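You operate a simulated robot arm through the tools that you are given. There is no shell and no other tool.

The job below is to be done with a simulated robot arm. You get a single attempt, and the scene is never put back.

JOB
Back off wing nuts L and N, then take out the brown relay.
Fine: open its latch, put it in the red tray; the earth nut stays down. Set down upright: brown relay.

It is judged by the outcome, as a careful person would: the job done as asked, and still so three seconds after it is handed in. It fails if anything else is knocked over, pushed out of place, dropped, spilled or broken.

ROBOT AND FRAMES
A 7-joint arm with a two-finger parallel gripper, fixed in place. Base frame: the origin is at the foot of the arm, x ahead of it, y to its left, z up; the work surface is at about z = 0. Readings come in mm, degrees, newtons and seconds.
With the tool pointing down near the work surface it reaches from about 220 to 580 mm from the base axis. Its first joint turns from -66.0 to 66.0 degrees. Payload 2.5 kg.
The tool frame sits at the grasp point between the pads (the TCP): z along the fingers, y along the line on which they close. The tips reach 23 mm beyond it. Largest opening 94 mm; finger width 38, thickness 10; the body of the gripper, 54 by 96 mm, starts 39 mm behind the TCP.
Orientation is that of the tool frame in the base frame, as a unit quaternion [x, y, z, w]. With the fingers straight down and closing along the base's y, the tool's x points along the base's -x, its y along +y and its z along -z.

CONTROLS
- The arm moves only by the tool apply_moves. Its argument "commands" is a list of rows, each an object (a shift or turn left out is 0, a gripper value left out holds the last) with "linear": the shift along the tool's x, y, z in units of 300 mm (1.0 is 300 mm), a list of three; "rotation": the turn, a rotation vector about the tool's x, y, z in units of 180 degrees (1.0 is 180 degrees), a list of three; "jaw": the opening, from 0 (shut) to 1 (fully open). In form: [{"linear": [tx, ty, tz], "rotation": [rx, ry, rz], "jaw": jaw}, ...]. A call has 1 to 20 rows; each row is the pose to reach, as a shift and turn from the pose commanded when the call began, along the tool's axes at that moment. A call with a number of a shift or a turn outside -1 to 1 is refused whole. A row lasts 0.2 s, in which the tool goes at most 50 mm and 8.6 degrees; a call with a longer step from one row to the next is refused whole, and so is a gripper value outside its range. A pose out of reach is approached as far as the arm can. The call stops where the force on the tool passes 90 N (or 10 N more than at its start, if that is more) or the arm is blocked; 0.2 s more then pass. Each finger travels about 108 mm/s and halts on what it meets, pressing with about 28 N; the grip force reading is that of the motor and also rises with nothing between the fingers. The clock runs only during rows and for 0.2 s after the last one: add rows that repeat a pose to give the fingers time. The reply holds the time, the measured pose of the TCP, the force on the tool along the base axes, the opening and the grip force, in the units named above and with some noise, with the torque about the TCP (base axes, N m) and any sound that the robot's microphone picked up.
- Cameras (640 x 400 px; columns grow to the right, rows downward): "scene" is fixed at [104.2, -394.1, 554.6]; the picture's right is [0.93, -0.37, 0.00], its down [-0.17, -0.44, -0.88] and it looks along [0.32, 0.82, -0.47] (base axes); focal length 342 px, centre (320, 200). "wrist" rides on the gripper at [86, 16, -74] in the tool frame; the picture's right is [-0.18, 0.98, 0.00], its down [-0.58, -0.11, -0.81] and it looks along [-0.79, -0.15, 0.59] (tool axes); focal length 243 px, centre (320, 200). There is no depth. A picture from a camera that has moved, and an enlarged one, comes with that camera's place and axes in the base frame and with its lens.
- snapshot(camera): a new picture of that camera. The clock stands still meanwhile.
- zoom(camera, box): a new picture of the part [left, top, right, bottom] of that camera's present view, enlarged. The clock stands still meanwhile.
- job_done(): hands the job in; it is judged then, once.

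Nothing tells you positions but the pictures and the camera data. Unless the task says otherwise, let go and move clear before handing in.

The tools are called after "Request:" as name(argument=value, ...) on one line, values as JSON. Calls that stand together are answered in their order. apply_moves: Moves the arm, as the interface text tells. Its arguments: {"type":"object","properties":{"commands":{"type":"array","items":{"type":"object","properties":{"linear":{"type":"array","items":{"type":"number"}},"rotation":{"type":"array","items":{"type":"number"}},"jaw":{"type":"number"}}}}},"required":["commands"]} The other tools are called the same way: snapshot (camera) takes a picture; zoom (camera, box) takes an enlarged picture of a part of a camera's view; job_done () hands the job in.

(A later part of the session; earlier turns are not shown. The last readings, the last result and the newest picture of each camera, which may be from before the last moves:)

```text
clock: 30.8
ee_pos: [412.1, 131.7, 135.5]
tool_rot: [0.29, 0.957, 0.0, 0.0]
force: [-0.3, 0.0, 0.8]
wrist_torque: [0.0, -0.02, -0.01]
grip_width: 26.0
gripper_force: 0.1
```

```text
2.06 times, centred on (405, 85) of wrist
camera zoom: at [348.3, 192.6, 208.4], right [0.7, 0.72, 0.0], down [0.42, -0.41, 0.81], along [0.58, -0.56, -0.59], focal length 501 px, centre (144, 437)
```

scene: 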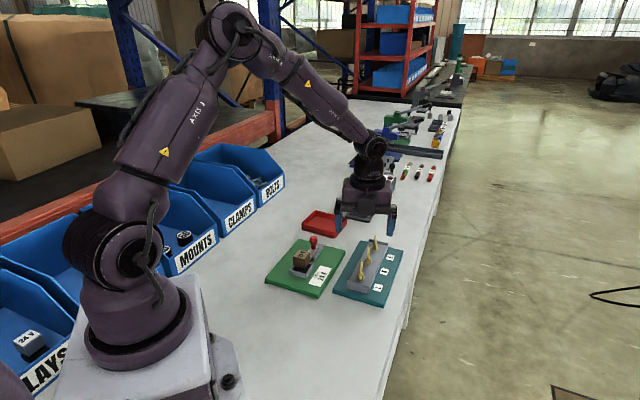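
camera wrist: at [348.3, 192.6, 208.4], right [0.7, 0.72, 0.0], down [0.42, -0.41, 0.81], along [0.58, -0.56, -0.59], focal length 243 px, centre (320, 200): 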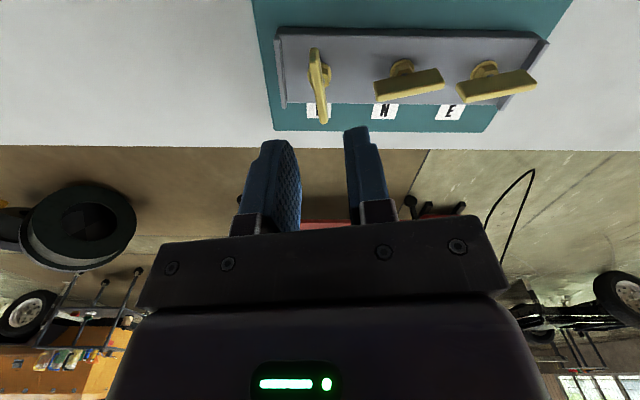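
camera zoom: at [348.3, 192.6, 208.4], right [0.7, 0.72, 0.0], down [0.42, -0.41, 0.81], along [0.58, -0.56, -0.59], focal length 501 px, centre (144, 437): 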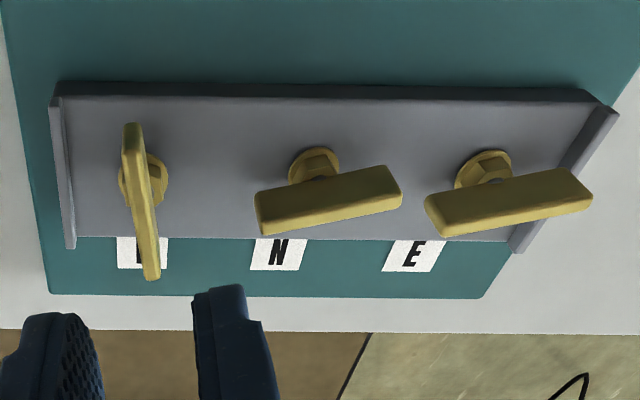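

N is near (452, 174) with its plate at about 57.5°. Moving over it with the wrist wound back for a full turn.

Request:
apply_moves(commands=[{"linear": [-0.003, 0.016, 0], "rotation": [0, 0, 0.0411], "jaw": 0.35}, {"linear": [-0.006, 0.032, 0], "rotation": [0, 0, 0.0822], "jaw": 0.4}, {"linear": [-0.009, 0.049, 0], "rotation": [0, 0, 0.1233], "jaw": 0.4}, {"linear": [-0.012, 0.065, 0], "rotation": [0, 0, 0.1644], "jaw": 0.4}, {"linear": [-0.015, 0.081, 0], "rotation": [0, 0, 0.2055], "jaw": 0.4}, {"linear": [-0.018, 0.097, 0], "rotation": [0, 0, 0.2467], "jaw": 0.4}, {"linear": [-0.021, 0.114, 0], "rotation": [0, 0, 0.2878], "jaw": 0.4}, {"linear": [-0.0235, 0.13, 0], "rotation": [0, 0, 0.3289], "jaw": 0.4}, {"linear": [-0.0265, 0.146, 0], "rotation": [0, 0, 0.37], "jaw": 0.4}, {"linear": [-0.0294, 0.162, 0], "rotation": [0, 0, 0.4111], "jaw": 0.4}, {"linear": [-0.0324, 0.178, 0], "rotation": [0, 0, 0.4522], "jaw": 0.4}, {"linear": [-0.0353, 0.1947, 0], "rotation": [0, 0, 0.4933], "jaw": 0.4}, {"linear": [-0.0353, 0.1947, 0], "rotation": [0, 0, 0.4933], "jaw": 0.4}])

Request:
snapshot(camera="wrist")

Request:
zoom(camera="wrist", box=[230, 20, 410, 160])

```text
clock: 33.6
ee_pos: [453.6, 175.7, 136.8]
tool_rot: [0.877, 0.481, -0.001, 0.0]
force: [0.4, 0.3, 0.1]
wrist_torque: [0.0, -0.01, -0.01]
grip_width: 37.8
gripper_force: 0.1
```

```text
taken
camera wrist: at [512.4, 238.7, 208.8], right [0.73, -0.68, 0.0], down [-0.4, -0.43, 0.81], along [-0.55, -0.59, -0.59], focal length 243 px, centre (320, 200)
```

wrist: 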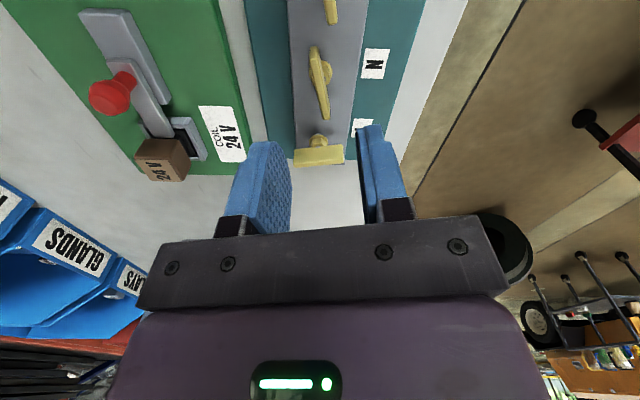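

```text
2.86 times, centred on (320, 90) of wrist
camera zoom: at [512.4, 238.7, 208.8], right [0.73, -0.68, 0.0], down [-0.4, -0.43, 0.81], along [-0.55, -0.59, -0.59], focal length 693 px, centre (320, 514)
```

zoom: 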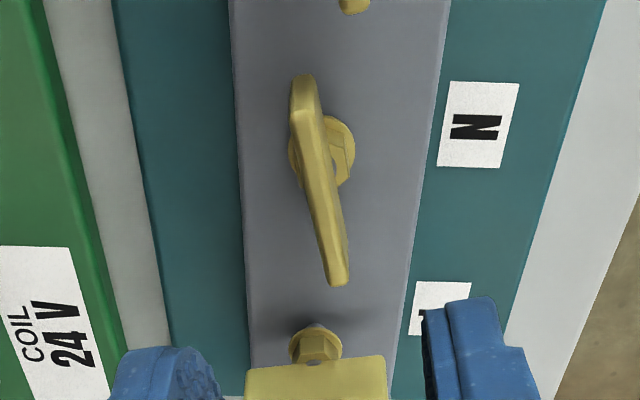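

Request:
apply_moves(commands=[{"linear": [-0.0022, 0.0014, 0.06], "jaw": 0.4}, {"linear": [-0.0022, 0.0014, 0.12], "jaw": 0.4}, {"linear": [-0.0022, 0.0014, 0.18], "jaw": 0.4}, {"linear": [-0.0022, 0.0014, 0.225], "jaw": 0.4}, {"linear": [-0.0022, 0.0014, 0.2393], "jaw": 0.4}, {"linear": [-0.0022, 0.0014, 0.2393], "jaw": 0.4}])

Request:
snapshot(camera="wrist")

Request:
zoom(camera="scene", box=[330, 220, 430, 300])

```text
clock: 35.0
ee_pos: [451.9, 173.7, 65.4]
tool_rot: [0.877, 0.481, -0.001, -0.001]
force: [-0.2, 0.1, 0.7]
wrist_torque: [-0.02, 0.0, 0.03]
grip_width: 37.7
gripper_force: 0.1
```

```text
taken
camera wrist: at [510.2, 238.2, 137.5], right [0.73, -0.68, 0.0], down [-0.4, -0.43, 0.81], along [-0.55, -0.59, -0.59], focal length 243 px, centre (320, 200)
```

wrist: 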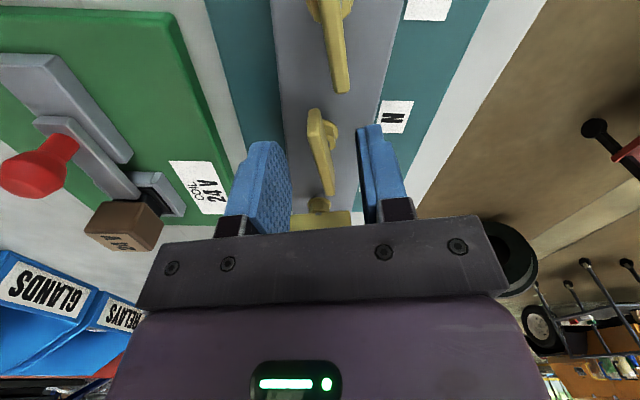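

```text
5.00 times, centred on (380, 260) of scene
camera zoom: at [104.2, -394.1, 554.6], right [0.93, -0.37, 0.0], down [-0.17, -0.44, -0.88], along [0.32, 0.82, -0.47], focal length 1708 px, centre (20, -100)
```

zoom: 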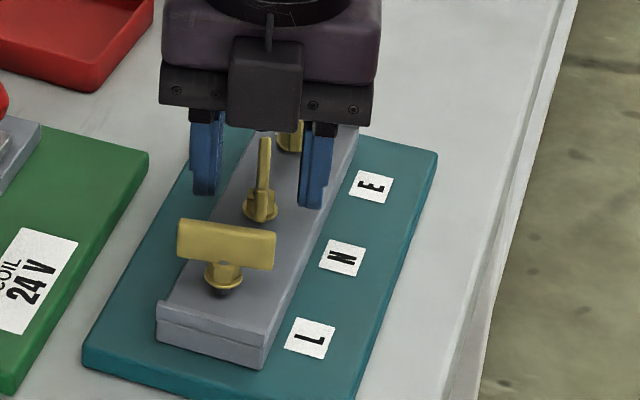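

Request:
apply_moves(commands=[{"jaw": 0.2}, {"jaw": 0}, {"jaw": 0}, {"jaw": 0}])

```text
clock: 36.0
ee_pos: [452.1, 171.7, 65.9]
tool_rot: [0.876, 0.481, 0.002, 0.001]
force: [16.6, -6.4, 0.5]
wrist_torque: [0.18, -0.25, 0.03]
grip_width: 5.5
gripper_force: 28.1
```

Gripped N; there's a small sideways load, so I'll trim about 1 mm and start turning counter-clockwise with a slight rise.

Request:
apply_moves(commands=[{"linear": [0, 0.0035, 0], "rotation": [0, 0, 0], "jaw": 0}, {"linear": [0, 0.0035, -0.0006], "rotation": [0, 0, -0.035], "jaw": 0}, {"linear": [0, 0.0035, -0.0012], "rotation": [0, 0, -0.07], "jaw": 0}, {"linear": [0, 0.0035, -0.0018], "rotation": [0, 0, -0.105], "jaw": 0}, {"linear": [0, 0.0035, -0.0024], "rotation": [0, 0, -0.14], "jaw": 0}, {"linear": [0, 0.0035, -0.003], "rotation": [0, 0, -0.175], "jaw": 0}])

```text
clock: 37.4
ee_pos: [453.8, 172.0, 65.9]
tool_rot: [0.713, 0.702, 0.001, 0.001]
force: [14.7, -6.6, -0.5]
wrist_torque: [0.03, -0.17, -0.09]
grip_width: 5.7
gripper_force: 27.8
```

Request:
apply_moves(commands=[{"linear": [-0.0015, 0.0027, 0], "rotation": [0, 0, -0.02], "jaw": 0}, {"linear": [-0.0015, 0.0027, -0.0006], "rotation": [0, 0, -0.055], "jaw": 0}, {"linear": [-0.0015, 0.0027, -0.0012], "rotation": [0, 0, -0.09], "jaw": 0}, {"linear": [-0.0015, 0.0027, -0.0018], "rotation": [0, 0, -0.125], "jaw": 0}, {"linear": [-0.0015, 0.0027, -0.0024], "rotation": [0, 0, -0.16], "jaw": 0}, {"linear": [-0.0015, 0.0027, -0.003], "rotation": [0, 0, -0.195], "jaw": 0}, {"linear": [-0.0015, 0.0027, -0.0036], "rotation": [0, 0, -0.23], "jaw": 0}])

Request:
snapshot(camera="wrist")

```text
clock: 39.0
ee_pos: [454.3, 172.6, 65.9]
tool_rot: [0.418, 0.909, 0.001, 0.001]
force: [17.3, 2.6, 3.0]
wrist_torque: [0.36, 0.09, -0.07]
grip_width: 5.4
gripper_force: 28.2
```

```text
taken
camera wrist: at [409.1, 248.9, 139.5], right [0.87, 0.5, 0.0], down [0.29, -0.51, 0.81], along [0.41, -0.7, -0.59], focal length 243 px, centre (320, 200)
```

wrist: 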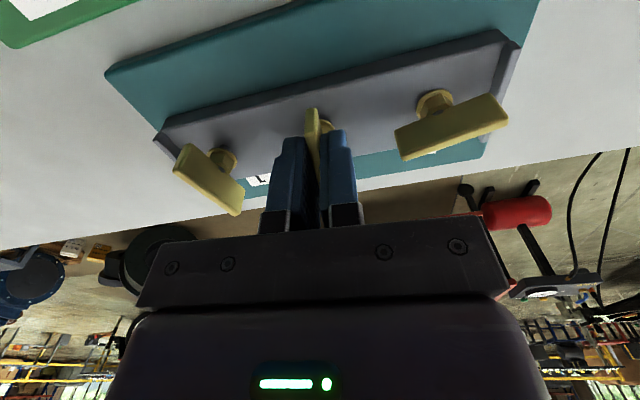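

Request:
apply_moves(commands=[{"linear": [-0.0022, 0.0025, 0], "rotation": [0, 0, -0.02], "jaw": 0}, {"linear": [-0.0022, 0.0025, -0.0007], "rotation": [0, 0, -0.055], "jaw": 0}, {"linear": [-0.0022, 0.0025, -0.0014], "rotation": [0, 0, -0.09], "jaw": 0}, {"linear": [-0.0022, 0.0025, -0.0021], "rotation": [0, 0, -0.125], "jaw": 0}, {"linear": [-0.0022, 0.0025, -0.0028], "rotation": [0, 0, -0.16], "jaw": 0}, {"linear": [-0.0022, 0.0025, -0.0035], "rotation": [0, 0, -0.195], "jaw": 0}, {"linear": [-0.0022, 0.0025, -0.0042], "rotation": [0, 0, -0.23], "jaw": 0}, {"linear": [-0.0022, 0.0025, -0.0049], "rotation": [0, 0, -0.265], "jaw": 0}, {"linear": [-0.0022, 0.0025, -0.0056], "rotation": [0, 0, -0.3], "jaw": 0}])

Request:
zoom(camera="scene", box=[330, 220, 430, 300])

```text
clock: 41.0
ee_pos: [454.3, 175.2, 68.3]
tool_rot: [-0.041, 0.999, 0.002, 0.0]
force: [8.3, 23.5, 0.7]
wrist_torque: [0.17, 0.7, -0.07]
grip_width: 5.6
gripper_force: 27.9
```

```text
5.00 times, centred on (380, 260) of scene
camera zoom: at [104.2, -394.1, 554.6], right [0.93, -0.37, 0.0], down [-0.17, -0.44, -0.88], along [0.32, 0.82, -0.47], focal length 1708 px, centre (20, -100)
```

zoom: 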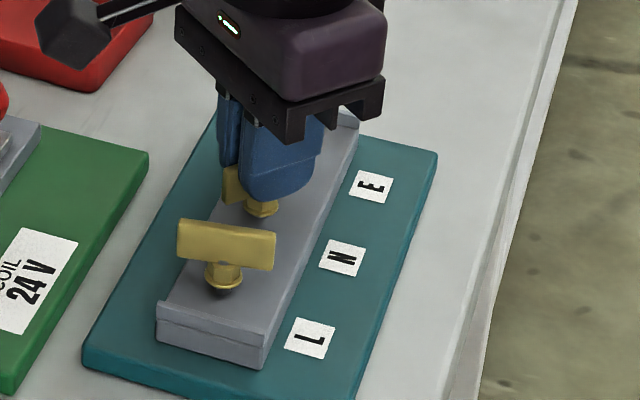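

Request:
apply_moves(commands=[{"linear": [-0.001, 0.004, 0], "rotation": [0, 0, -0.02], "jaw": 0}, {"linear": [-0.001, 0.004, -0.0007], "rotation": [0, 0, -0.055], "jaw": 0}, {"linear": [-0.001, 0.004, -0.0014], "rotation": [0, 0, -0.09], "jaw": 0}, {"linear": [-0.001, 0.004, -0.0021], "rotation": [0, 0, -0.125], "jaw": 0}, {"linear": [-0.001, 0.004, -0.0028], "rotation": [0, 0, -0.16], "jaw": 0}, {"linear": [-0.001, 0.004, -0.0035], "rotation": [0, 0, -0.195], "jaw": 0}, {"linear": [-0.001, 0.004, -0.0042], "rotation": [0, 0, -0.23], "jaw": 0}])

Request:
snapshot(camera="wrist")

```text
clock: 42.6
ee_pos: [454.4, 174.8, 69.1]
tool_rot: [-0.392, 0.92, 0.002, 0.0]
force: [1.9, 21.1, 0.5]
wrist_torque: [0.63, -0.42, -0.03]
grip_width: 5.4
gripper_force: 27.8
```

```text
taken
camera wrist: at [381.4, 123.4, 141.7], right [-0.58, 0.81, 0.0], down [0.48, 0.34, 0.81], along [0.66, 0.47, -0.59], focal length 243 px, centre (320, 200)
```

wrist: 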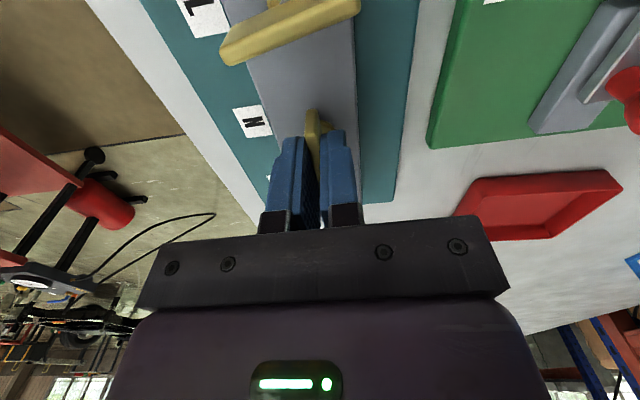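

Request:
apply_moves(commands=[{"linear": [-0.004, 0.003, 0], "rotation": [0, 0, -0.02], "jaw": 0}, {"linear": [-0.004, 0.003, -0.0007], "rotation": [0, 0, -0.055], "jaw": 0}, {"linear": [-0.004, 0.003, -0.0014], "rotation": [0, 0, -0.09], "jaw": 0}, {"linear": [-0.004, 0.003, -0.0021], "rotation": [0, 0, -0.125], "jaw": 0}, {"linear": [-0.004, 0.003, -0.0028], "rotation": [0, 0, -0.16], "jaw": 0}, {"linear": [-0.004, 0.003, -0.0035], "rotation": [0, 0, -0.195], "jaw": 0}, {"linear": [-0.004, 0.003, -0.0042], "rotation": [0, 0, -0.23], "jaw": 0}, {"linear": [-0.004, 0.003, -0.0049], "rotation": [0, 0, -0.265], "jaw": 0}, {"linear": [-0.004, 0.003, -0.0056], "rotation": [0, 0, -0.3], "jaw": 0}])

Request:
snapshot(camera="wrist")

Request:
zoom(camera="scene", box=[330, 220, 430, 300])

```text
clock: 44.6
ee_pos: [453.3, 175.6, 71.5]
tool_rot: [0.766, -0.643, -0.001, 0.003]
force: [-26.9, 2.6, 11.2]
wrist_torque: [-0.31, 0.23, -0.07]
grip_width: 5.5
gripper_force: 28.4
```

```text
taken
camera wrist: at [451.9, 87.2, 143.1], right [-1.0, 0.01, 0.01], down [0.01, 0.59, 0.8], along [0.01, 0.8, -0.59], focal length 243 px, centre (320, 200)
```

wrist: 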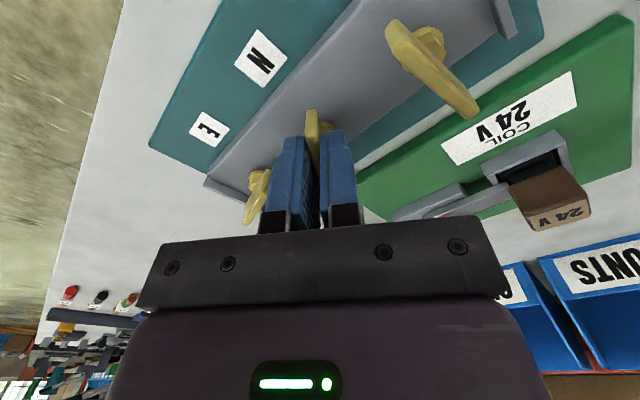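

```text
5.00 times, centred on (380, 260) of scene
camera zoom: at [104.2, -394.1, 554.6], right [0.93, -0.37, 0.0], down [-0.17, -0.44, -0.88], along [0.32, 0.82, -0.47], focal length 1708 px, centre (20, -100)
```

zoom: 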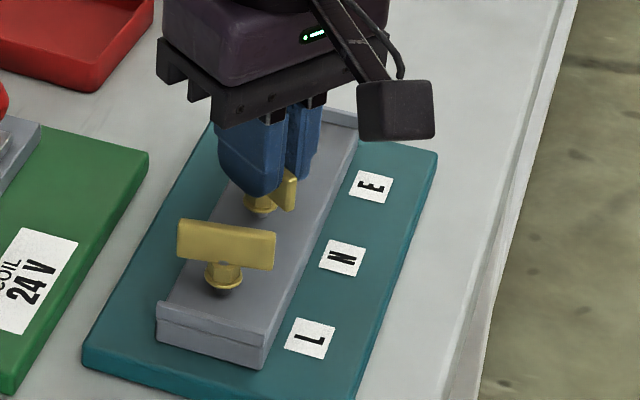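

Request:
apply_moves(commands=[{"linear": [0, 0.004, -0.002], "rotation": [0, 0, 0], "jaw": 0}, {"linear": [0, 0.004, -0.003], "rotation": [0, 0, -0.035], "jaw": 0}, {"linear": [0, 0.004, -0.0037], "rotation": [0, 0, -0.07], "jaw": 0}, {"linear": [0, 0.004, -0.0044], "rotation": [0, 0, -0.105], "jaw": 0}, {"linear": [0, 0.004, -0.0051], "rotation": [0, 0, -0.14], "jaw": 0}, {"linear": [0, 0.004, -0.0058], "rotation": [0, 0, -0.175], "jaw": 0}])

```text
clock: 46.0
ee_pos: [453.2, 175.4, 72.7]
tool_rot: [0.911, -0.412, 0.0, 0.0]
force: [-6.0, 8.0, -1.2]
wrist_torque: [0.33, 0.26, -0.01]
grip_width: 5.4
gripper_force: 28.3
```

Request:
apply_moves(commands=[{"linear": [0, 0, -0.0006], "rotation": [0, 0, -0.03], "jaw": 0}, {"linear": [0, 0, -0.0012], "rotation": [0, 0, -0.06], "jaw": 0}, {"linear": [0, 0, -0.0012], "rotation": [0, 0, -0.075], "jaw": 0}])

Request:
snapshot(camera="wrist")

```text
clock: 46.8
ee_pos: [453.1, 174.5, 72.3]
tool_rot: [0.954, -0.301, -0.001, 0.001]
force: [-12.9, 6.9, -0.6]
wrist_torque: [0.0, 0.02, -0.02]
grip_width: 5.6
gripper_force: 27.2
```

```text
taken
camera wrist: at [514.3, 111.1, 145.2], right [-0.72, -0.7, 0.0], down [-0.41, 0.42, 0.81], along [-0.56, 0.58, -0.59], focal length 243 px, centre (320, 200)
```

wrist: 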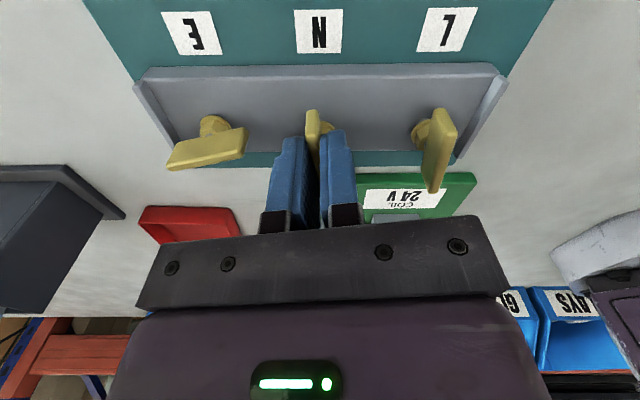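

Request:
apply_moves(commands=[{"linear": [0, 0, -0.0003], "rotation": [0, 0, -0.02], "jaw": 0}, {"linear": [0, 0, -0.0003], "rotation": [0, 0, -0.02], "jaw": 0}])

```text
clock: 47.4
ee_pos: [453.1, 174.8, 73.1]
tool_rot: [0.962, -0.272, -0.001, -0.001]
force: [-9.9, 7.0, 0.2]
wrist_torque: [0.25, 0.45, -1.09]
grip_width: 7.4
gripper_force: 28.1
```

N has reached its stop as well. Relaxing the twist, opening modestly and lifting clear.

Request:
apply_moves(commands=[{"rotation": [0, 0, 0.015], "jaw": 0}, {"rotation": [0, 0, 0.015], "jaw": 0.12}, {"rotation": [0, 0, 0.015], "jaw": 0.28}, {"rotation": [0, 0, 0.015], "jaw": 0.28}, {"linear": [0, 0, -0.06], "rotation": [0, 0, 0.015], "jaw": 0.28}, {"linear": [0, 0, -0.14], "rotation": [0, 0, 0.015], "jaw": 0.28}, {"linear": [0, 0, -0.24], "rotation": [0, 0, 0.015], "jaw": 0.28}, {"linear": [0, 0, -0.24], "rotation": [0, 0, 0.015], "jaw": 0.28}])

Request:
snapshot(camera="wrist")

Request:
zoom(camera="scene", box=[335, 230, 415, 290])

```text
clock: 49.2
ee_pos: [452.5, 173.6, 146.6]
tool_rot: [0.956, -0.294, 0.0, 0.0]
force: [0.0, -1.1, 0.8]
wrist_torque: [0.01, 0.01, 0.0]
grip_width: 26.3
gripper_force: 0.2
```

```text
taken
camera wrist: at [513.5, 111.7, 218.3], right [-0.71, -0.71, 0.0], down [-0.42, 0.42, 0.81], along [-0.57, 0.57, -0.59], focal length 243 px, centre (320, 200)
```

wrist: 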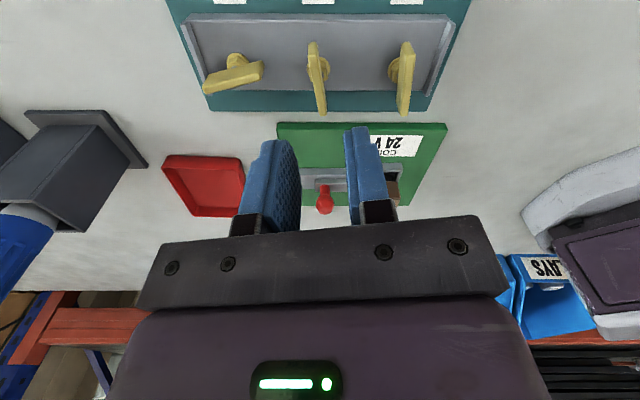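

```text
6.67 times, centred on (375, 260) of scene
camera zoom: at [104.2, -394.1, 554.6], right [0.93, -0.37, 0.0], down [-0.17, -0.44, -0.88], along [0.32, 0.82, -0.47], focal length 2277 px, centre (-47, -200)
```

zoom: 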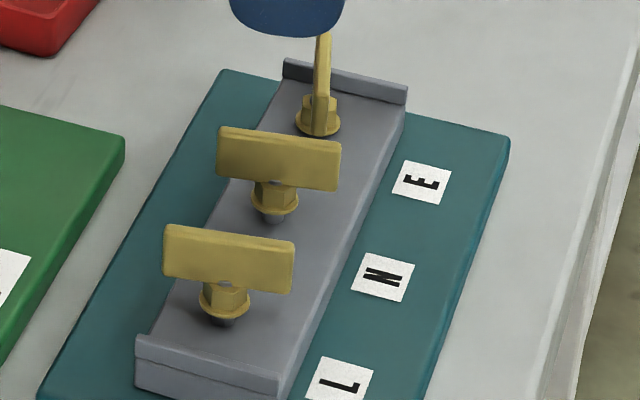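

Both L and N are raised off their seats and E is untouched. Now I'll move over the latch knob with the jaws set to close across the slide direction, and take a closer look.

Request:
apply_moves(commands=[{"linear": [-0.0362, -0.0049, -0.0013], "rotation": [0, 0, 0.0431], "jaw": 0.5}, {"linear": [-0.0724, -0.0097, -0.0026], "rotation": [0, 0, 0.0862], "jaw": 0.5}, {"linear": [-0.1086, -0.0146, -0.0039], "rotation": [0, 0, 0.1292], "jaw": 0.5}, {"linear": [-0.1448, -0.0195, -0.0051], "rotation": [0, 0, 0.1723], "jaw": 0.5}, {"linear": [-0.181, -0.0243, -0.0064], "rotation": [0, 0, 0.2154], "jaw": 0.5}, {"linear": [-0.2172, -0.0292, -0.0077], "rotation": [0, 0, 0.2585], "jaw": 0.5}, {"linear": [-0.2535, -0.0341, -0.009], "rotation": [0, 0, 0.3015], "jaw": 0.5}, {"linear": [-0.2897, -0.039, -0.0103], "rotation": [0, 0, 0.3446], "jaw": 0.5}, {"linear": [-0.3259, -0.0438, -0.0116], "rotation": [0, 0, 0.3877], "jaw": 0.5}, {"linear": [-0.3621, -0.0487, -0.0128], "rotation": [0, 0, 0.4308], "jaw": 0.5}, {"linear": [-0.3983, -0.0536, -0.0141], "rotation": [0, 0, 0.4738], "jaw": 0.5}, {"linear": [-0.4345, -0.0584, -0.0154], "rotation": [0, 0, 0.5169], "jaw": 0.5}, {"linear": [-0.4707, -0.0633, -0.0167], "rotation": [0, 0, 0.56], "jaw": 0.5}, {"linear": [-0.4707, -0.0633, -0.0167], "rotation": [0, 0, 0.56], "jaw": 0.5}])

Request:
snapshot(camera="wrist")

Request:
zoom(camera="scene", box=[250, 200, 420, 306])

```text
clock: 52.2
ee_pos: [347.1, 268.3, 150.2]
tool_rot: [-0.382, 0.924, 0.0, -0.001]
force: [-0.1, 0.1, 0.6]
wrist_torque: [0.0, 0.01, -0.01]
grip_width: 46.9
gripper_force: 0.2
```

```text
taken
camera wrist: at [273.9, 219.3, 223.2], right [-0.56, 0.83, 0.0], down [0.49, 0.33, 0.81], along [0.67, 0.45, -0.59], focal length 243 px, centre (320, 200)
```

wrist: 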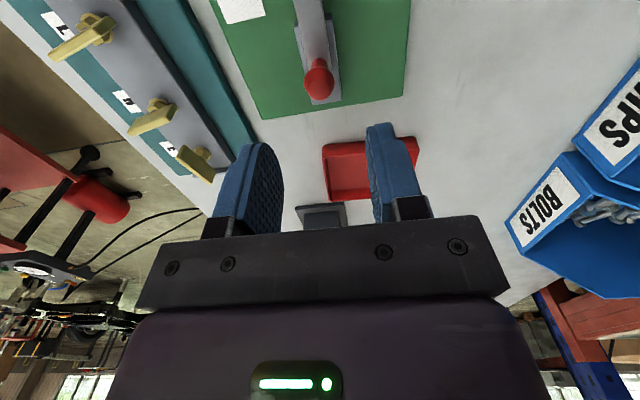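

```text
3.76 times, centred on (335, 253) of scene
camera zoom: at [104.2, -394.1, 554.6], right [0.93, -0.37, 0.0], down [-0.17, -0.44, -0.88], along [0.32, 0.82, -0.47], focal length 1286 px, centre (264, 0)
```

zoom: 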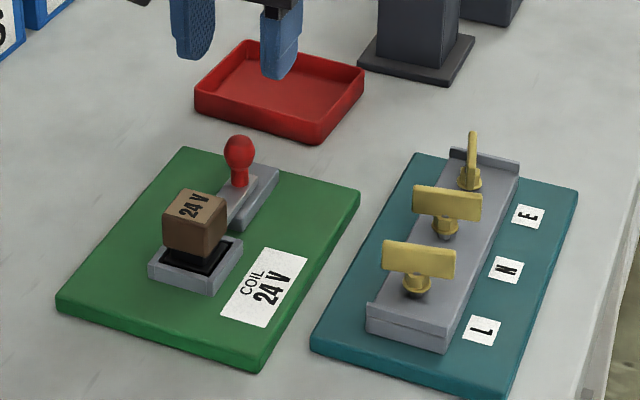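

Request:
apply_moves(commands=[{"linear": [0.12, 0, -0.06]}, {"linear": [0.24, 0, -0.12]}, {"linear": [0.24, 0, -0.12]}])

Request:
zoom(camera="wrist", box=[210, 0, 430, 200])

```text
clock: 53.0
ee_pos: [296.1, 217.8, 187.9]
tool_rot: [-0.381, 0.924, 0.001, 0.0]
force: [-0.5, 0.0, 0.6]
wrist_torque: [0.0, 0.01, 0.0]
grip_width: 47.0
gripper_force: 0.0
```

```text
2.00 times, centred on (320, 100) of wrist
camera zoom: at [223.1, 168.4, 260.1], right [-0.56, 0.83, 0.0], down [0.49, 0.33, 0.81], along [0.67, 0.45, -0.59], focal length 485 px, centre (320, 400)
```

zoom: 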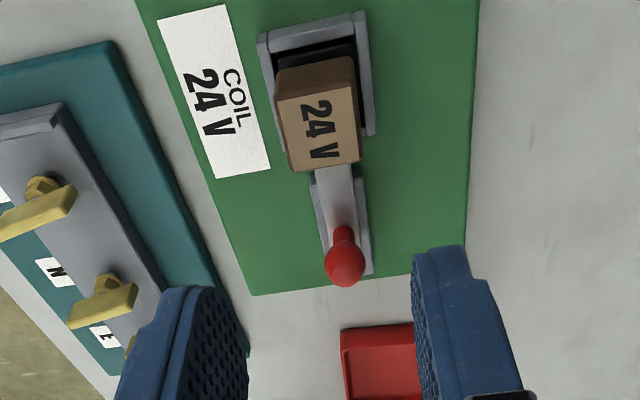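

Request:
apply_moves(commands=[{"linear": [-0.12, 0.0015, 0.06], "jaw": 0.5}, {"linear": [-0.2263, 0.003, 0.12], "jaw": 0.5}, {"linear": [-0.2263, 0.003, 0.2], "jaw": 0.5}, {"linear": [-0.2263, 0.003, 0.2537], "jaw": 0.5}, {"linear": [-0.2263, 0.003, 0.2537], "jaw": 0.5}])

Request:
snapshot(camera="wrist")

Request:
zoom(camera="scene", box=[250, 200, 370, 306])

```text
clock: 54.2
ee_pos: [344.2, 267.0, 107.9]
tool_rot: [-0.382, 0.924, 0.0, -0.001]
force: [-0.1, 0.3, 0.3]
wrist_torque: [0.01, 0.0, 0.01]
grip_width: 46.9
gripper_force: 0.1
```

```text
taken
camera wrist: at [270.6, 216.8, 181.5], right [-0.56, 0.83, 0.0], down [0.49, 0.33, 0.81], along [0.67, 0.46, -0.59], focal length 243 px, centre (320, 200)
```

wrist: 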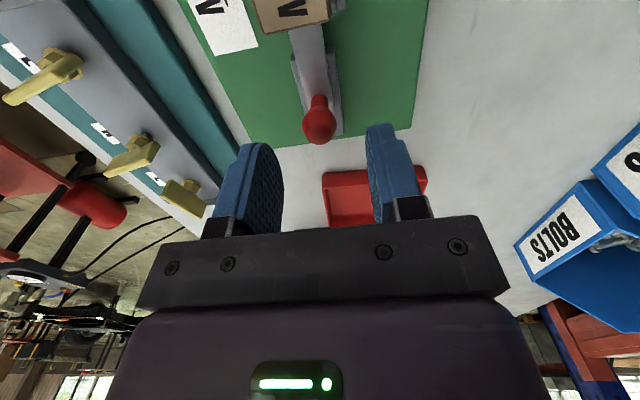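

```text
3.77 times, centred on (310, 253) of scene
camera zoom: at [104.2, -394.1, 554.6], right [0.93, -0.37, 0.0], down [-0.17, -0.44, -0.88], along [0.32, 0.82, -0.47], focal length 1289 px, centre (358, 0)
```

zoom: 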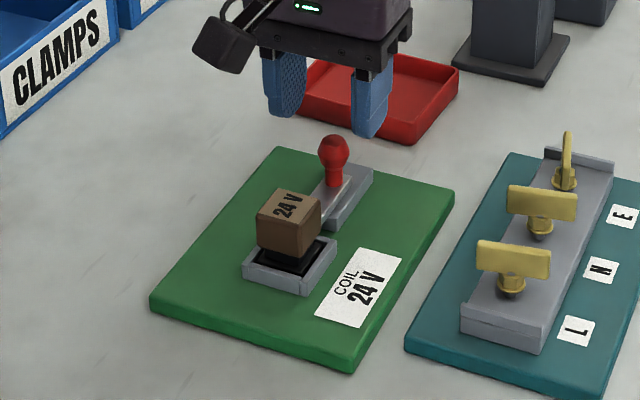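

The knob is right under the TCP. Lowering to grip the ball, with fingertips staying above the slide.

Request:
apply_moves(commands=[{"linear": [0, 0, 0.06], "jaw": 0.5}, {"linear": [0, 0, 0.11], "jaw": 0.5}, {"linear": [0, 0, 0.14], "jaw": 0.5}, {"linear": [0, 0, 0.153], "jaw": 0.5}, {"linear": [0, 0, 0.153], "jaw": 0.5}, {"linear": [0, 0, 0.153], "jaw": 0.25}, {"linear": [0, 0, 0.153], "jaw": 0.1}, {"linear": [0, 0, 0.153], "jaw": 0.1}])

Request:
snapshot(camera="wrist")

Request:
zoom(camera="scene", box=[260, 200, 360, 300])

```text
clock: 56.0
ee_pos: [345.3, 267.4, 64.8]
tool_rot: [-0.382, 0.924, 0.0, 0.001]
force: [10.8, -5.2, 0.7]
wrist_torque: [0.05, 0.03, 0.02]
grip_width: 19.2
gripper_force: 28.1
```

```text
taken
camera wrist: at [271.4, 216.3, 137.3], right [-0.56, 0.83, 0.0], down [0.49, 0.33, 0.81], along [0.67, 0.45, -0.59], focal length 243 px, centre (320, 200)
```

wrist: 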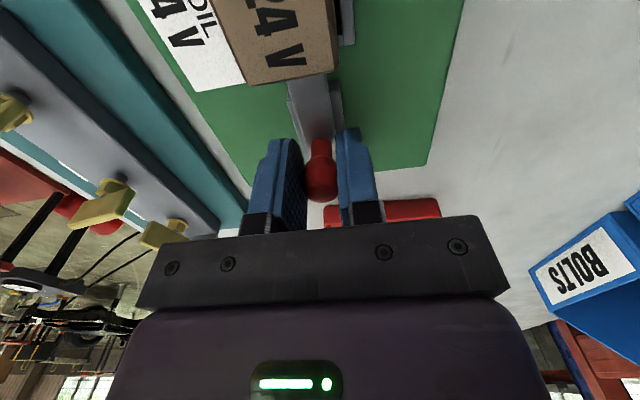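

```text
4.00 times, centred on (310, 250) of scene
camera zoom: at [104.2, -394.1, 554.6], right [0.93, -0.37, 0.0], down [-0.17, -0.44, -0.88], along [0.32, 0.82, -0.47], focal length 1366 px, centre (360, 0)
```

zoom: 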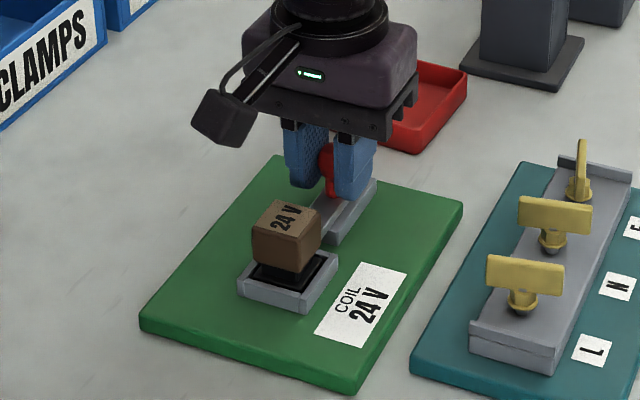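

Knob gripped at 19 mm. Sliding it away from the relay a few millimetres and checking the force.

Request:
apply_moves(commands=[{"linear": [-0.01, 0, 0], "jaw": 0.1}, {"linear": [-0.02, 0, 0], "jaw": 0.1}, {"linear": [-0.03, 0, 0], "jaw": 0.1}])

Request:
zoom(camera="scene", box=[260, 200, 360, 300])

```text
clock: 56.8
ee_pos: [350.7, 271.9, 64.2]
tool_rot: [-0.381, 0.925, -0.002, 0.0]
force: [13.1, -14.2, 1.7]
wrist_torque: [-0.08, 0.31, -0.1]
grip_width: 19.2
gripper_force: 27.8
```

```text
4.00 times, centred on (310, 250) of scene
camera zoom: at [104.2, -394.1, 554.6], right [0.93, -0.37, 0.0], down [-0.17, -0.44, -0.88], along [0.32, 0.82, -0.47], focal length 1366 px, centre (360, 0)
```

zoom: 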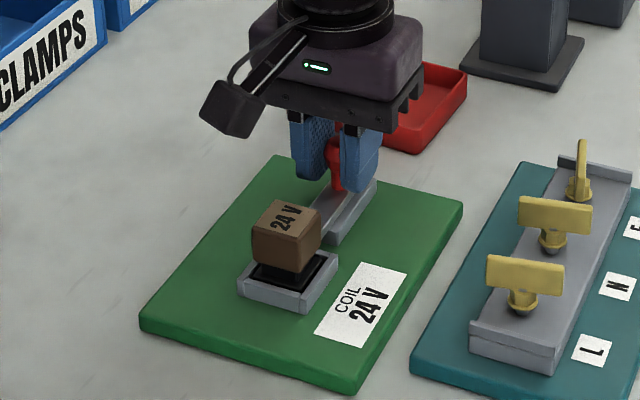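

It slides freely. Continuing along the slide with a small lateral trim.

Request:
apply_moves(commands=[{"linear": [-0.01, -0.004, 0], "jaw": 0.1}, {"linear": [-0.02, -0.005, 0], "jaw": 0.1}, {"linear": [-0.03, -0.005, 0], "jaw": 0.1}])

```text
clock: 57.6
ee_pos: [358.1, 279.1, 64.7]
tool_rot: [-0.382, 0.924, -0.001, -0.001]
force: [11.7, -12.1, 0.2]
wrist_torque: [0.01, 0.04, -0.12]
grip_width: 19.2
gripper_force: 28.3
```

Request:
apply_moves(commands=[{"linear": [-0.008, -0.003, 0], "jaw": 0.1}, {"linear": [-0.016, -0.004, 0], "jaw": 0.1}, {"linear": [-0.016, -0.004, 0], "jaw": 0.1}])

Request:
zoom(camera="scene", box=[260, 200, 360, 300])

Request:
snapshot(camera="wrist")

```text
clock: 58.4
ee_pos: [361.2, 281.7, 64.5]
tool_rot: [-0.382, 0.924, -0.001, -0.002]
force: [-4.3, -20.2, 7.7]
wrist_torque: [0.23, -0.27, -0.08]
grip_width: 19.0
gripper_force: 28.3
```

```text
4.00 times, centred on (310, 250) of scene
camera zoom: at [104.2, -394.1, 554.6], right [0.93, -0.37, 0.0], down [-0.17, -0.44, -0.88], along [0.32, 0.82, -0.47], focal length 1366 px, centre (360, 0)
```

zoom: 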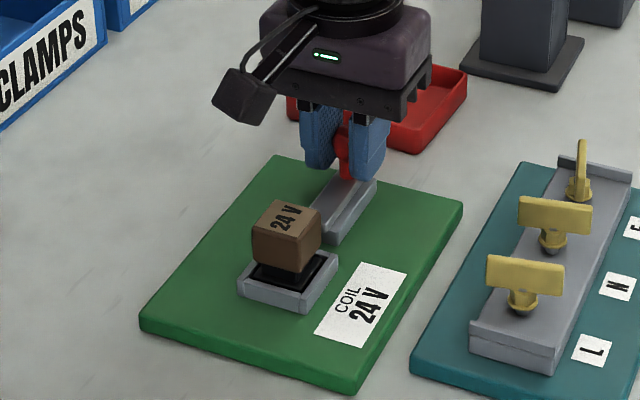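

```text
taken
camera wrist: at [287.5, 232.2, 137.9], right [-0.56, 0.83, 0.0], down [0.49, 0.34, 0.8], along [0.66, 0.45, -0.6], focal length 243 px, centre (320, 200)
```

wrist: 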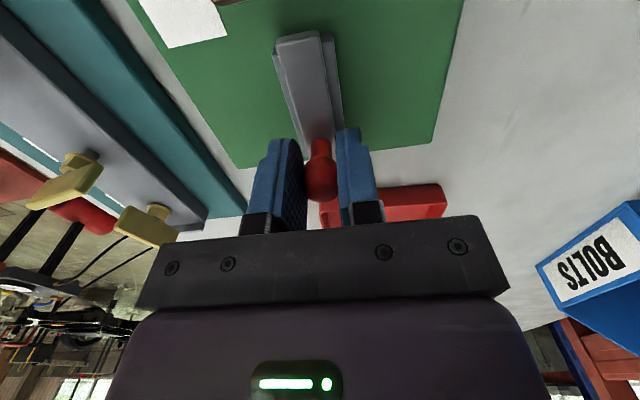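

The slide has reached its stop and the bar's end is drawn clear of the relay. Opening the jaws and lifting to confirm the latch stays open.

Request:
apply_moves(commands=[{"jaw": 0.3}, {"jaw": 0.5}, {"jaw": 0.5}, {"linear": [0, 0, -0.08], "jaw": 0.5}, {"linear": [0, 0, -0.16], "jaw": 0.5}, {"linear": [0.12, 0, -0.24], "jaw": 0.5}, {"linear": [0.24, 0, -0.3], "jaw": 0.5}, {"linear": [0.36, 0, -0.36], "jaw": 0.6}, {"linear": [0.45, 0, -0.4], "jaw": 0.6}, {"linear": [0.45, 0, -0.4], "jaw": 0.6}])

Request:
snapshot(camera="wrist")

Request:
zoom(camera="scene", box=[260, 220, 360, 300])

```text
clock: 60.6
ee_pos: [264.8, 185.6, 186.7]
tool_rot: [-0.383, 0.924, 0.001, -0.001]
force: [-0.2, 0.1, 0.1]
wrist_torque: [-0.02, 0.0, -0.01]
grip_width: 56.9
gripper_force: 0.0
```

```text
taken
camera wrist: at [191.6, 135.5, 259.2], right [-0.56, 0.83, 0.0], down [0.49, 0.33, 0.81], along [0.67, 0.46, -0.59], focal length 243 px, centre (320, 200)
```

wrist: 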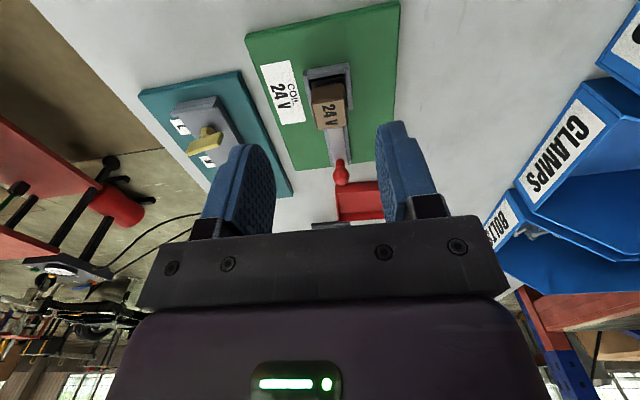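

```text
5.00 times, centred on (310, 260) of scene
camera zoom: at [104.2, -394.1, 554.6], right [0.93, -0.37, 0.0], down [-0.17, -0.44, -0.88], along [0.32, 0.82, -0.47], focal length 1708 px, centre (370, -100)
```

zoom: 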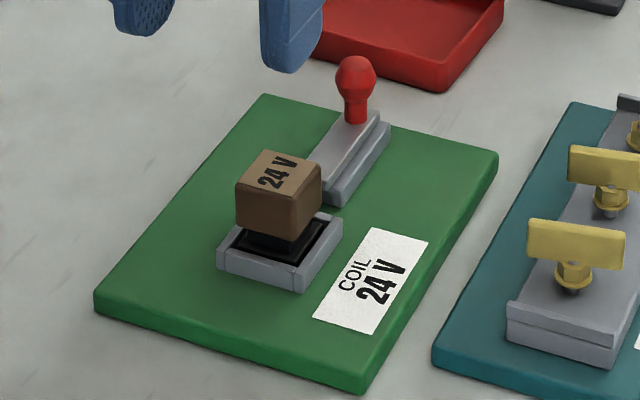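

The latch stays open with the knob at the far end. Now measuring the relay for the grasp, and the tray for placing.

Request:
zoom(camera="wrist", box=[240, 20, 410, 190])

Request:
zoom(camera="scene", box=[280, 235, 330, 280])

Request:
zoom(camera="scene", box=[290, 195, 380, 250])

```text
2.35 times, centred on (325, 105) of wrist
camera zoom: at [191.6, 135.5, 259.2], right [-0.56, 0.83, 0.0], down [0.49, 0.33, 0.81], along [0.67, 0.46, -0.59], focal length 571 px, centre (308, 424)
```

zoom: 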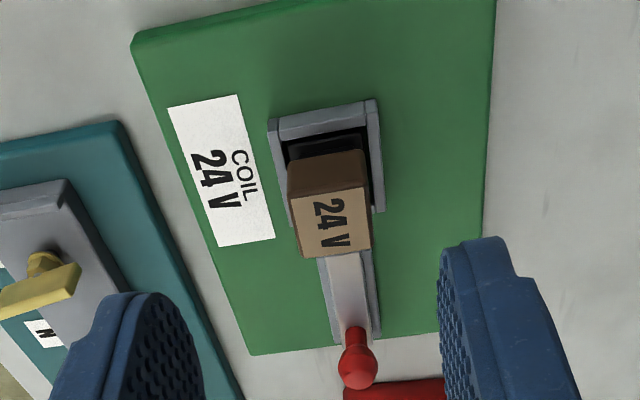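

```text
8.89 times, centred on (305, 258) of scene
camera zoom: at [104.2, -394.1, 554.6], right [0.93, -0.37, 0.0], down [-0.17, -0.44, -0.88], along [0.32, 0.82, -0.47], focal length 3036 px, centre (453, -311)
```

zoom: 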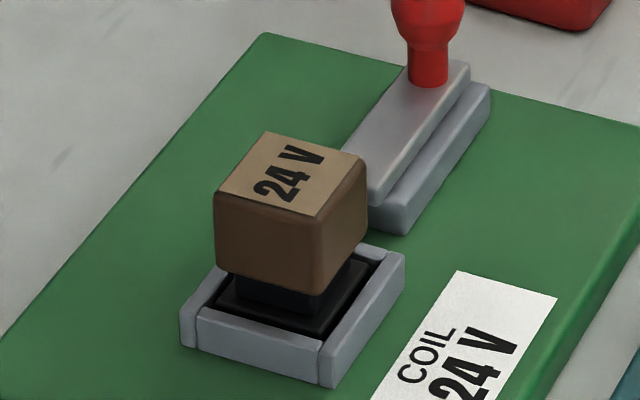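

```text
7.11 times, centred on (335, 222) of scene
camera zoom: at [104.2, -394.1, 554.6], right [0.93, -0.37, 0.0], down [-0.17, -0.44, -0.88], along [0.32, 0.82, -0.47], focal length 2429 px, centre (213, 40)
```

zoom: 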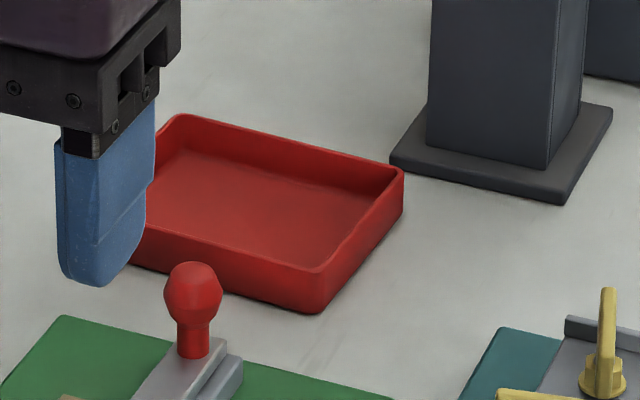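

The relay is a 29 mm square body, top at z≈60, centred near (298.6, 221.5) and aligned at 45°. Moving above it with jaws open.

Request:
apply_moves(commands=[{"linear": [-0.084, 0.0017, 0.06], "jaw": 0.6}, {"linear": [-0.168, 0.0034, 0.13], "jaw": 0.6}, {"linear": [-0.168, 0.0034, 0.2], "jaw": 0.6}, {"linear": [-0.168, 0.0034, 0.25], "jaw": 0.6}, {"linear": [-0.168, 0.0034, 0.25], "jaw": 0.6}])

Request:
snapshot(camera="wrist")

Request:
zoom(camera="wrist", box=[240, 20, 410, 190])

```text
clock: 61.8
ee_pos: [299.6, 225.0, 109.4]
tool_rot: [-0.381, 0.924, -0.001, 0.0]
force: [0.3, 0.2, 0.2]
wrist_torque: [0.0, -0.04, 0.0]
grip_width: 56.4
gripper_force: 0.0
```

```text
taken
camera wrist: at [226.3, 174.0, 182.3], right [-0.56, 0.83, 0.0], down [0.49, 0.33, 0.81], along [0.67, 0.46, -0.59], focal length 243 px, centre (320, 200)
```

wrist: 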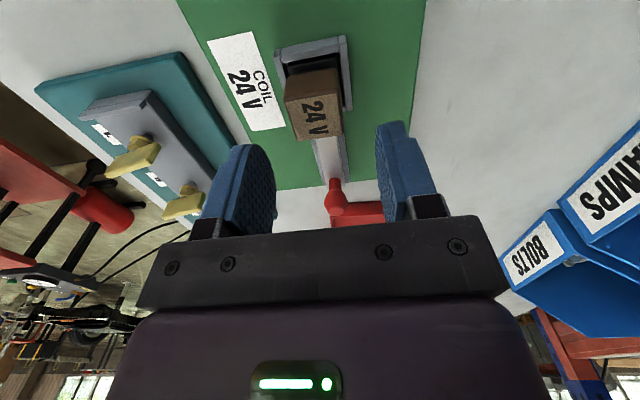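

```text
2.35 times, centred on (325, 105) of wrist
camera zoom: at [226.3, 174.0, 182.3], right [-0.56, 0.83, 0.0], down [0.49, 0.33, 0.81], along [0.67, 0.46, -0.59], focal length 571 px, centre (308, 424)
```

zoom: 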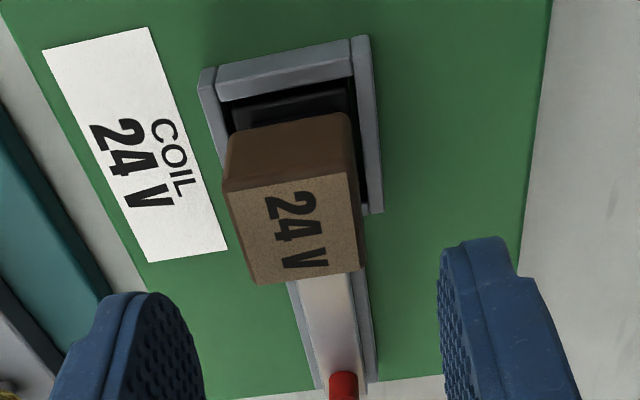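

Request:
apply_moves(commands=[{"linear": [0.0023, -0.007, 0.05], "jaw": 0.6}, {"linear": [0.0023, -0.007, 0.1], "jaw": 0.6}, {"linear": [0.0023, -0.007, 0.14], "jaw": 0.6}, {"linear": [0.0023, -0.007, 0.1577], "jaw": 0.6}, {"linear": [0.0023, -0.007, 0.1577], "jaw": 0.6}])

Request:
snapshot(camera="wrist")

Request:
zoom(camera="scene", box=[260, 220, 360, 300])

```text
clock: 63.0
ee_pos: [301.8, 221.2, 62.7]
tool_rot: [-0.383, 0.924, 0.0, 0.001]
force: [-0.5, -0.1, -0.2]
wrist_torque: [0.01, -0.01, 0.01]
grip_width: 56.0
gripper_force: 0.1
```

```text
taken
camera wrist: at [228.5, 171.4, 134.4], right [-0.56, 0.83, 0.0], down [0.49, 0.33, 0.81], along [0.67, 0.45, -0.59], focal length 243 px, centre (320, 200)
```

wrist: 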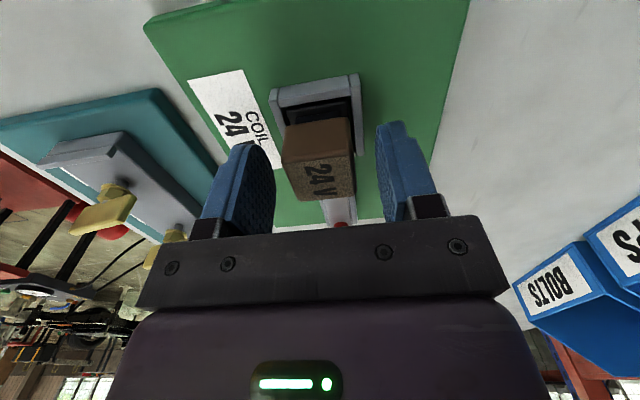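

```text
5.00 times, centred on (310, 260) of scene
camera zoom: at [104.2, -394.1, 554.6], right [0.93, -0.37, 0.0], down [-0.17, -0.44, -0.88], along [0.32, 0.82, -0.47], focal length 1708 px, centre (370, -100)
```

zoom: 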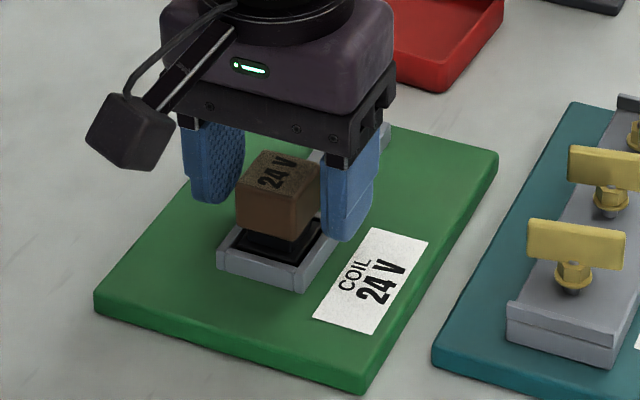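

Request:
apply_moves(commands=[{"jaw": 0.42}, {"jaw": 0.3}, {"jaw": 0.2}, {"jaw": 0.2}, {"jaw": 0.2}])

```text
clock: 64.2
ee_pos: [301.4, 221.3, 61.2]
tool_rot: [-0.382, 0.924, 0.0, 0.0]
force: [0.3, 0.1, 0.4]
wrist_torque: [-0.01, -0.01, -0.01]
grip_width: 31.4
gripper_force: 27.9
```

Relay held at 31 mm with no side load. Lifting straight up slowly.

Request:
apply_moves(commands=[{"linear": [0, 0, -0.01], "jaw": 0.2}, {"linear": [0, 0, -0.02], "jaw": 0.2}, {"linear": [0, 0, -0.03], "jaw": 0.2}])

Request:
zoom(camera="scene", box=[260, 220, 360, 300])

```text
clock: 65.0
ee_pos: [302.2, 221.7, 71.8]
tool_rot: [-0.383, 0.924, 0.0, 0.0]
force: [0.1, 0.7, -0.2]
wrist_torque: [-0.01, 0.02, 0.03]
grip_width: 31.4
gripper_force: 27.8
```

```text
5.00 times, centred on (310, 260) of scene
camera zoom: at [104.2, -394.1, 554.6], right [0.93, -0.37, 0.0], down [-0.17, -0.44, -0.88], along [0.32, 0.82, -0.47], focal length 1708 px, centre (370, -100)
```

zoom: 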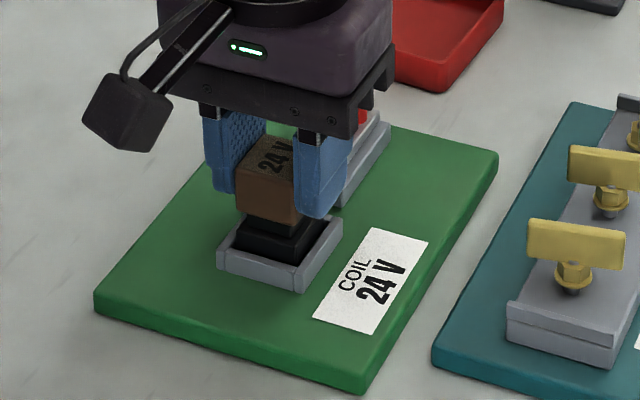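

The relay comes out freely. Raising it well clear before heading for the tray.

Request:
apply_moves(commands=[{"linear": [0, 0, -0.05], "jaw": 0.2}, {"linear": [0, 0, -0.1], "jaw": 0.2}, {"linear": [0, 0, -0.17], "jaw": 0.2}, {"linear": [0, 0, -0.25], "jaw": 0.2}, {"linear": [0, 0, -0.3], "jaw": 0.2}, {"linear": [0, 0, -0.3], "jaw": 0.2}])

Request:
snapshot(camera="wrist")

Request:
snapshot(camera="scene")

Request:
zoom(camera="scene", box=[260, 160, 400, 300])

```text
clock: 66.4
ee_pos: [302.1, 221.6, 160.9]
tool_rot: [-0.383, 0.924, 0.0, 0.0]
force: [0.7, 0.4, -0.4]
wrist_torque: [-0.02, 0.02, 0.02]
grip_width: 31.1
gripper_force: 27.7
```

```text
taken
camera wrist: at [229.0, 171.6, 234.0], right [-0.56, 0.83, 0.0], down [0.49, 0.33, 0.81], along [0.67, 0.45, -0.59], focal length 243 px, centre (320, 200)
```

wrist: 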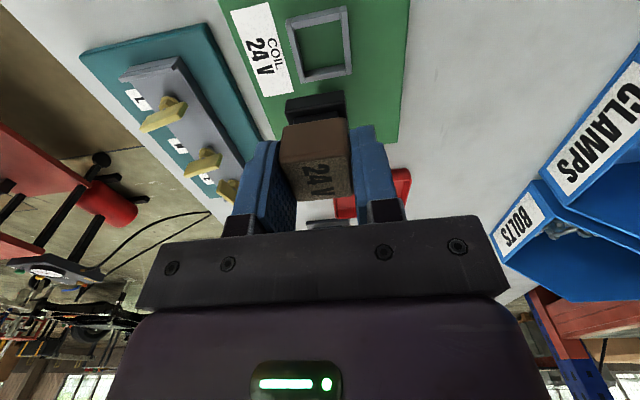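

```text
taken
```

scene: 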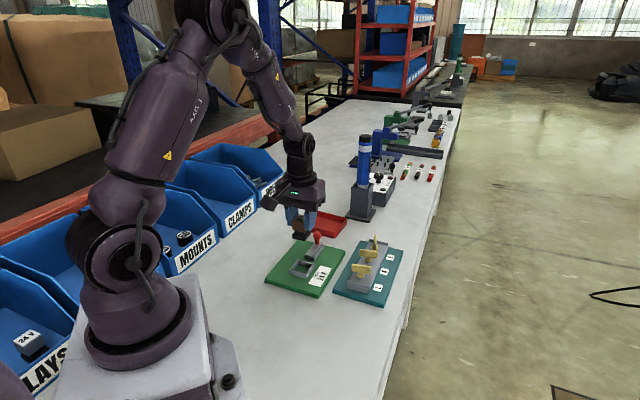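

```text
2.86 times, centred on (330, 230) of scene
camera zoom: at [104.2, -394.1, 554.6], right [0.93, -0.37, 0.0], down [-0.17, -0.44, -0.88], along [0.32, 0.82, -0.47], focal length 976 px, centre (291, 114)
```

zoom: 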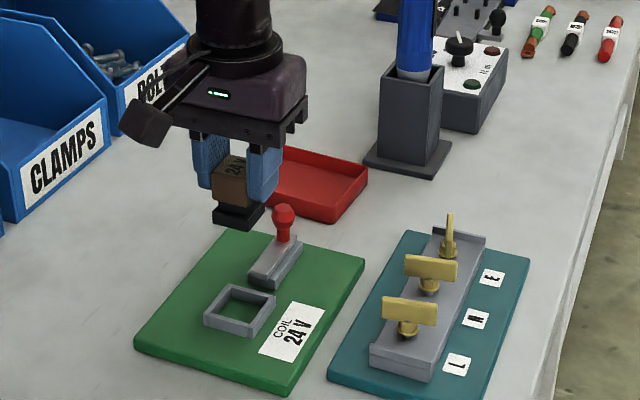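

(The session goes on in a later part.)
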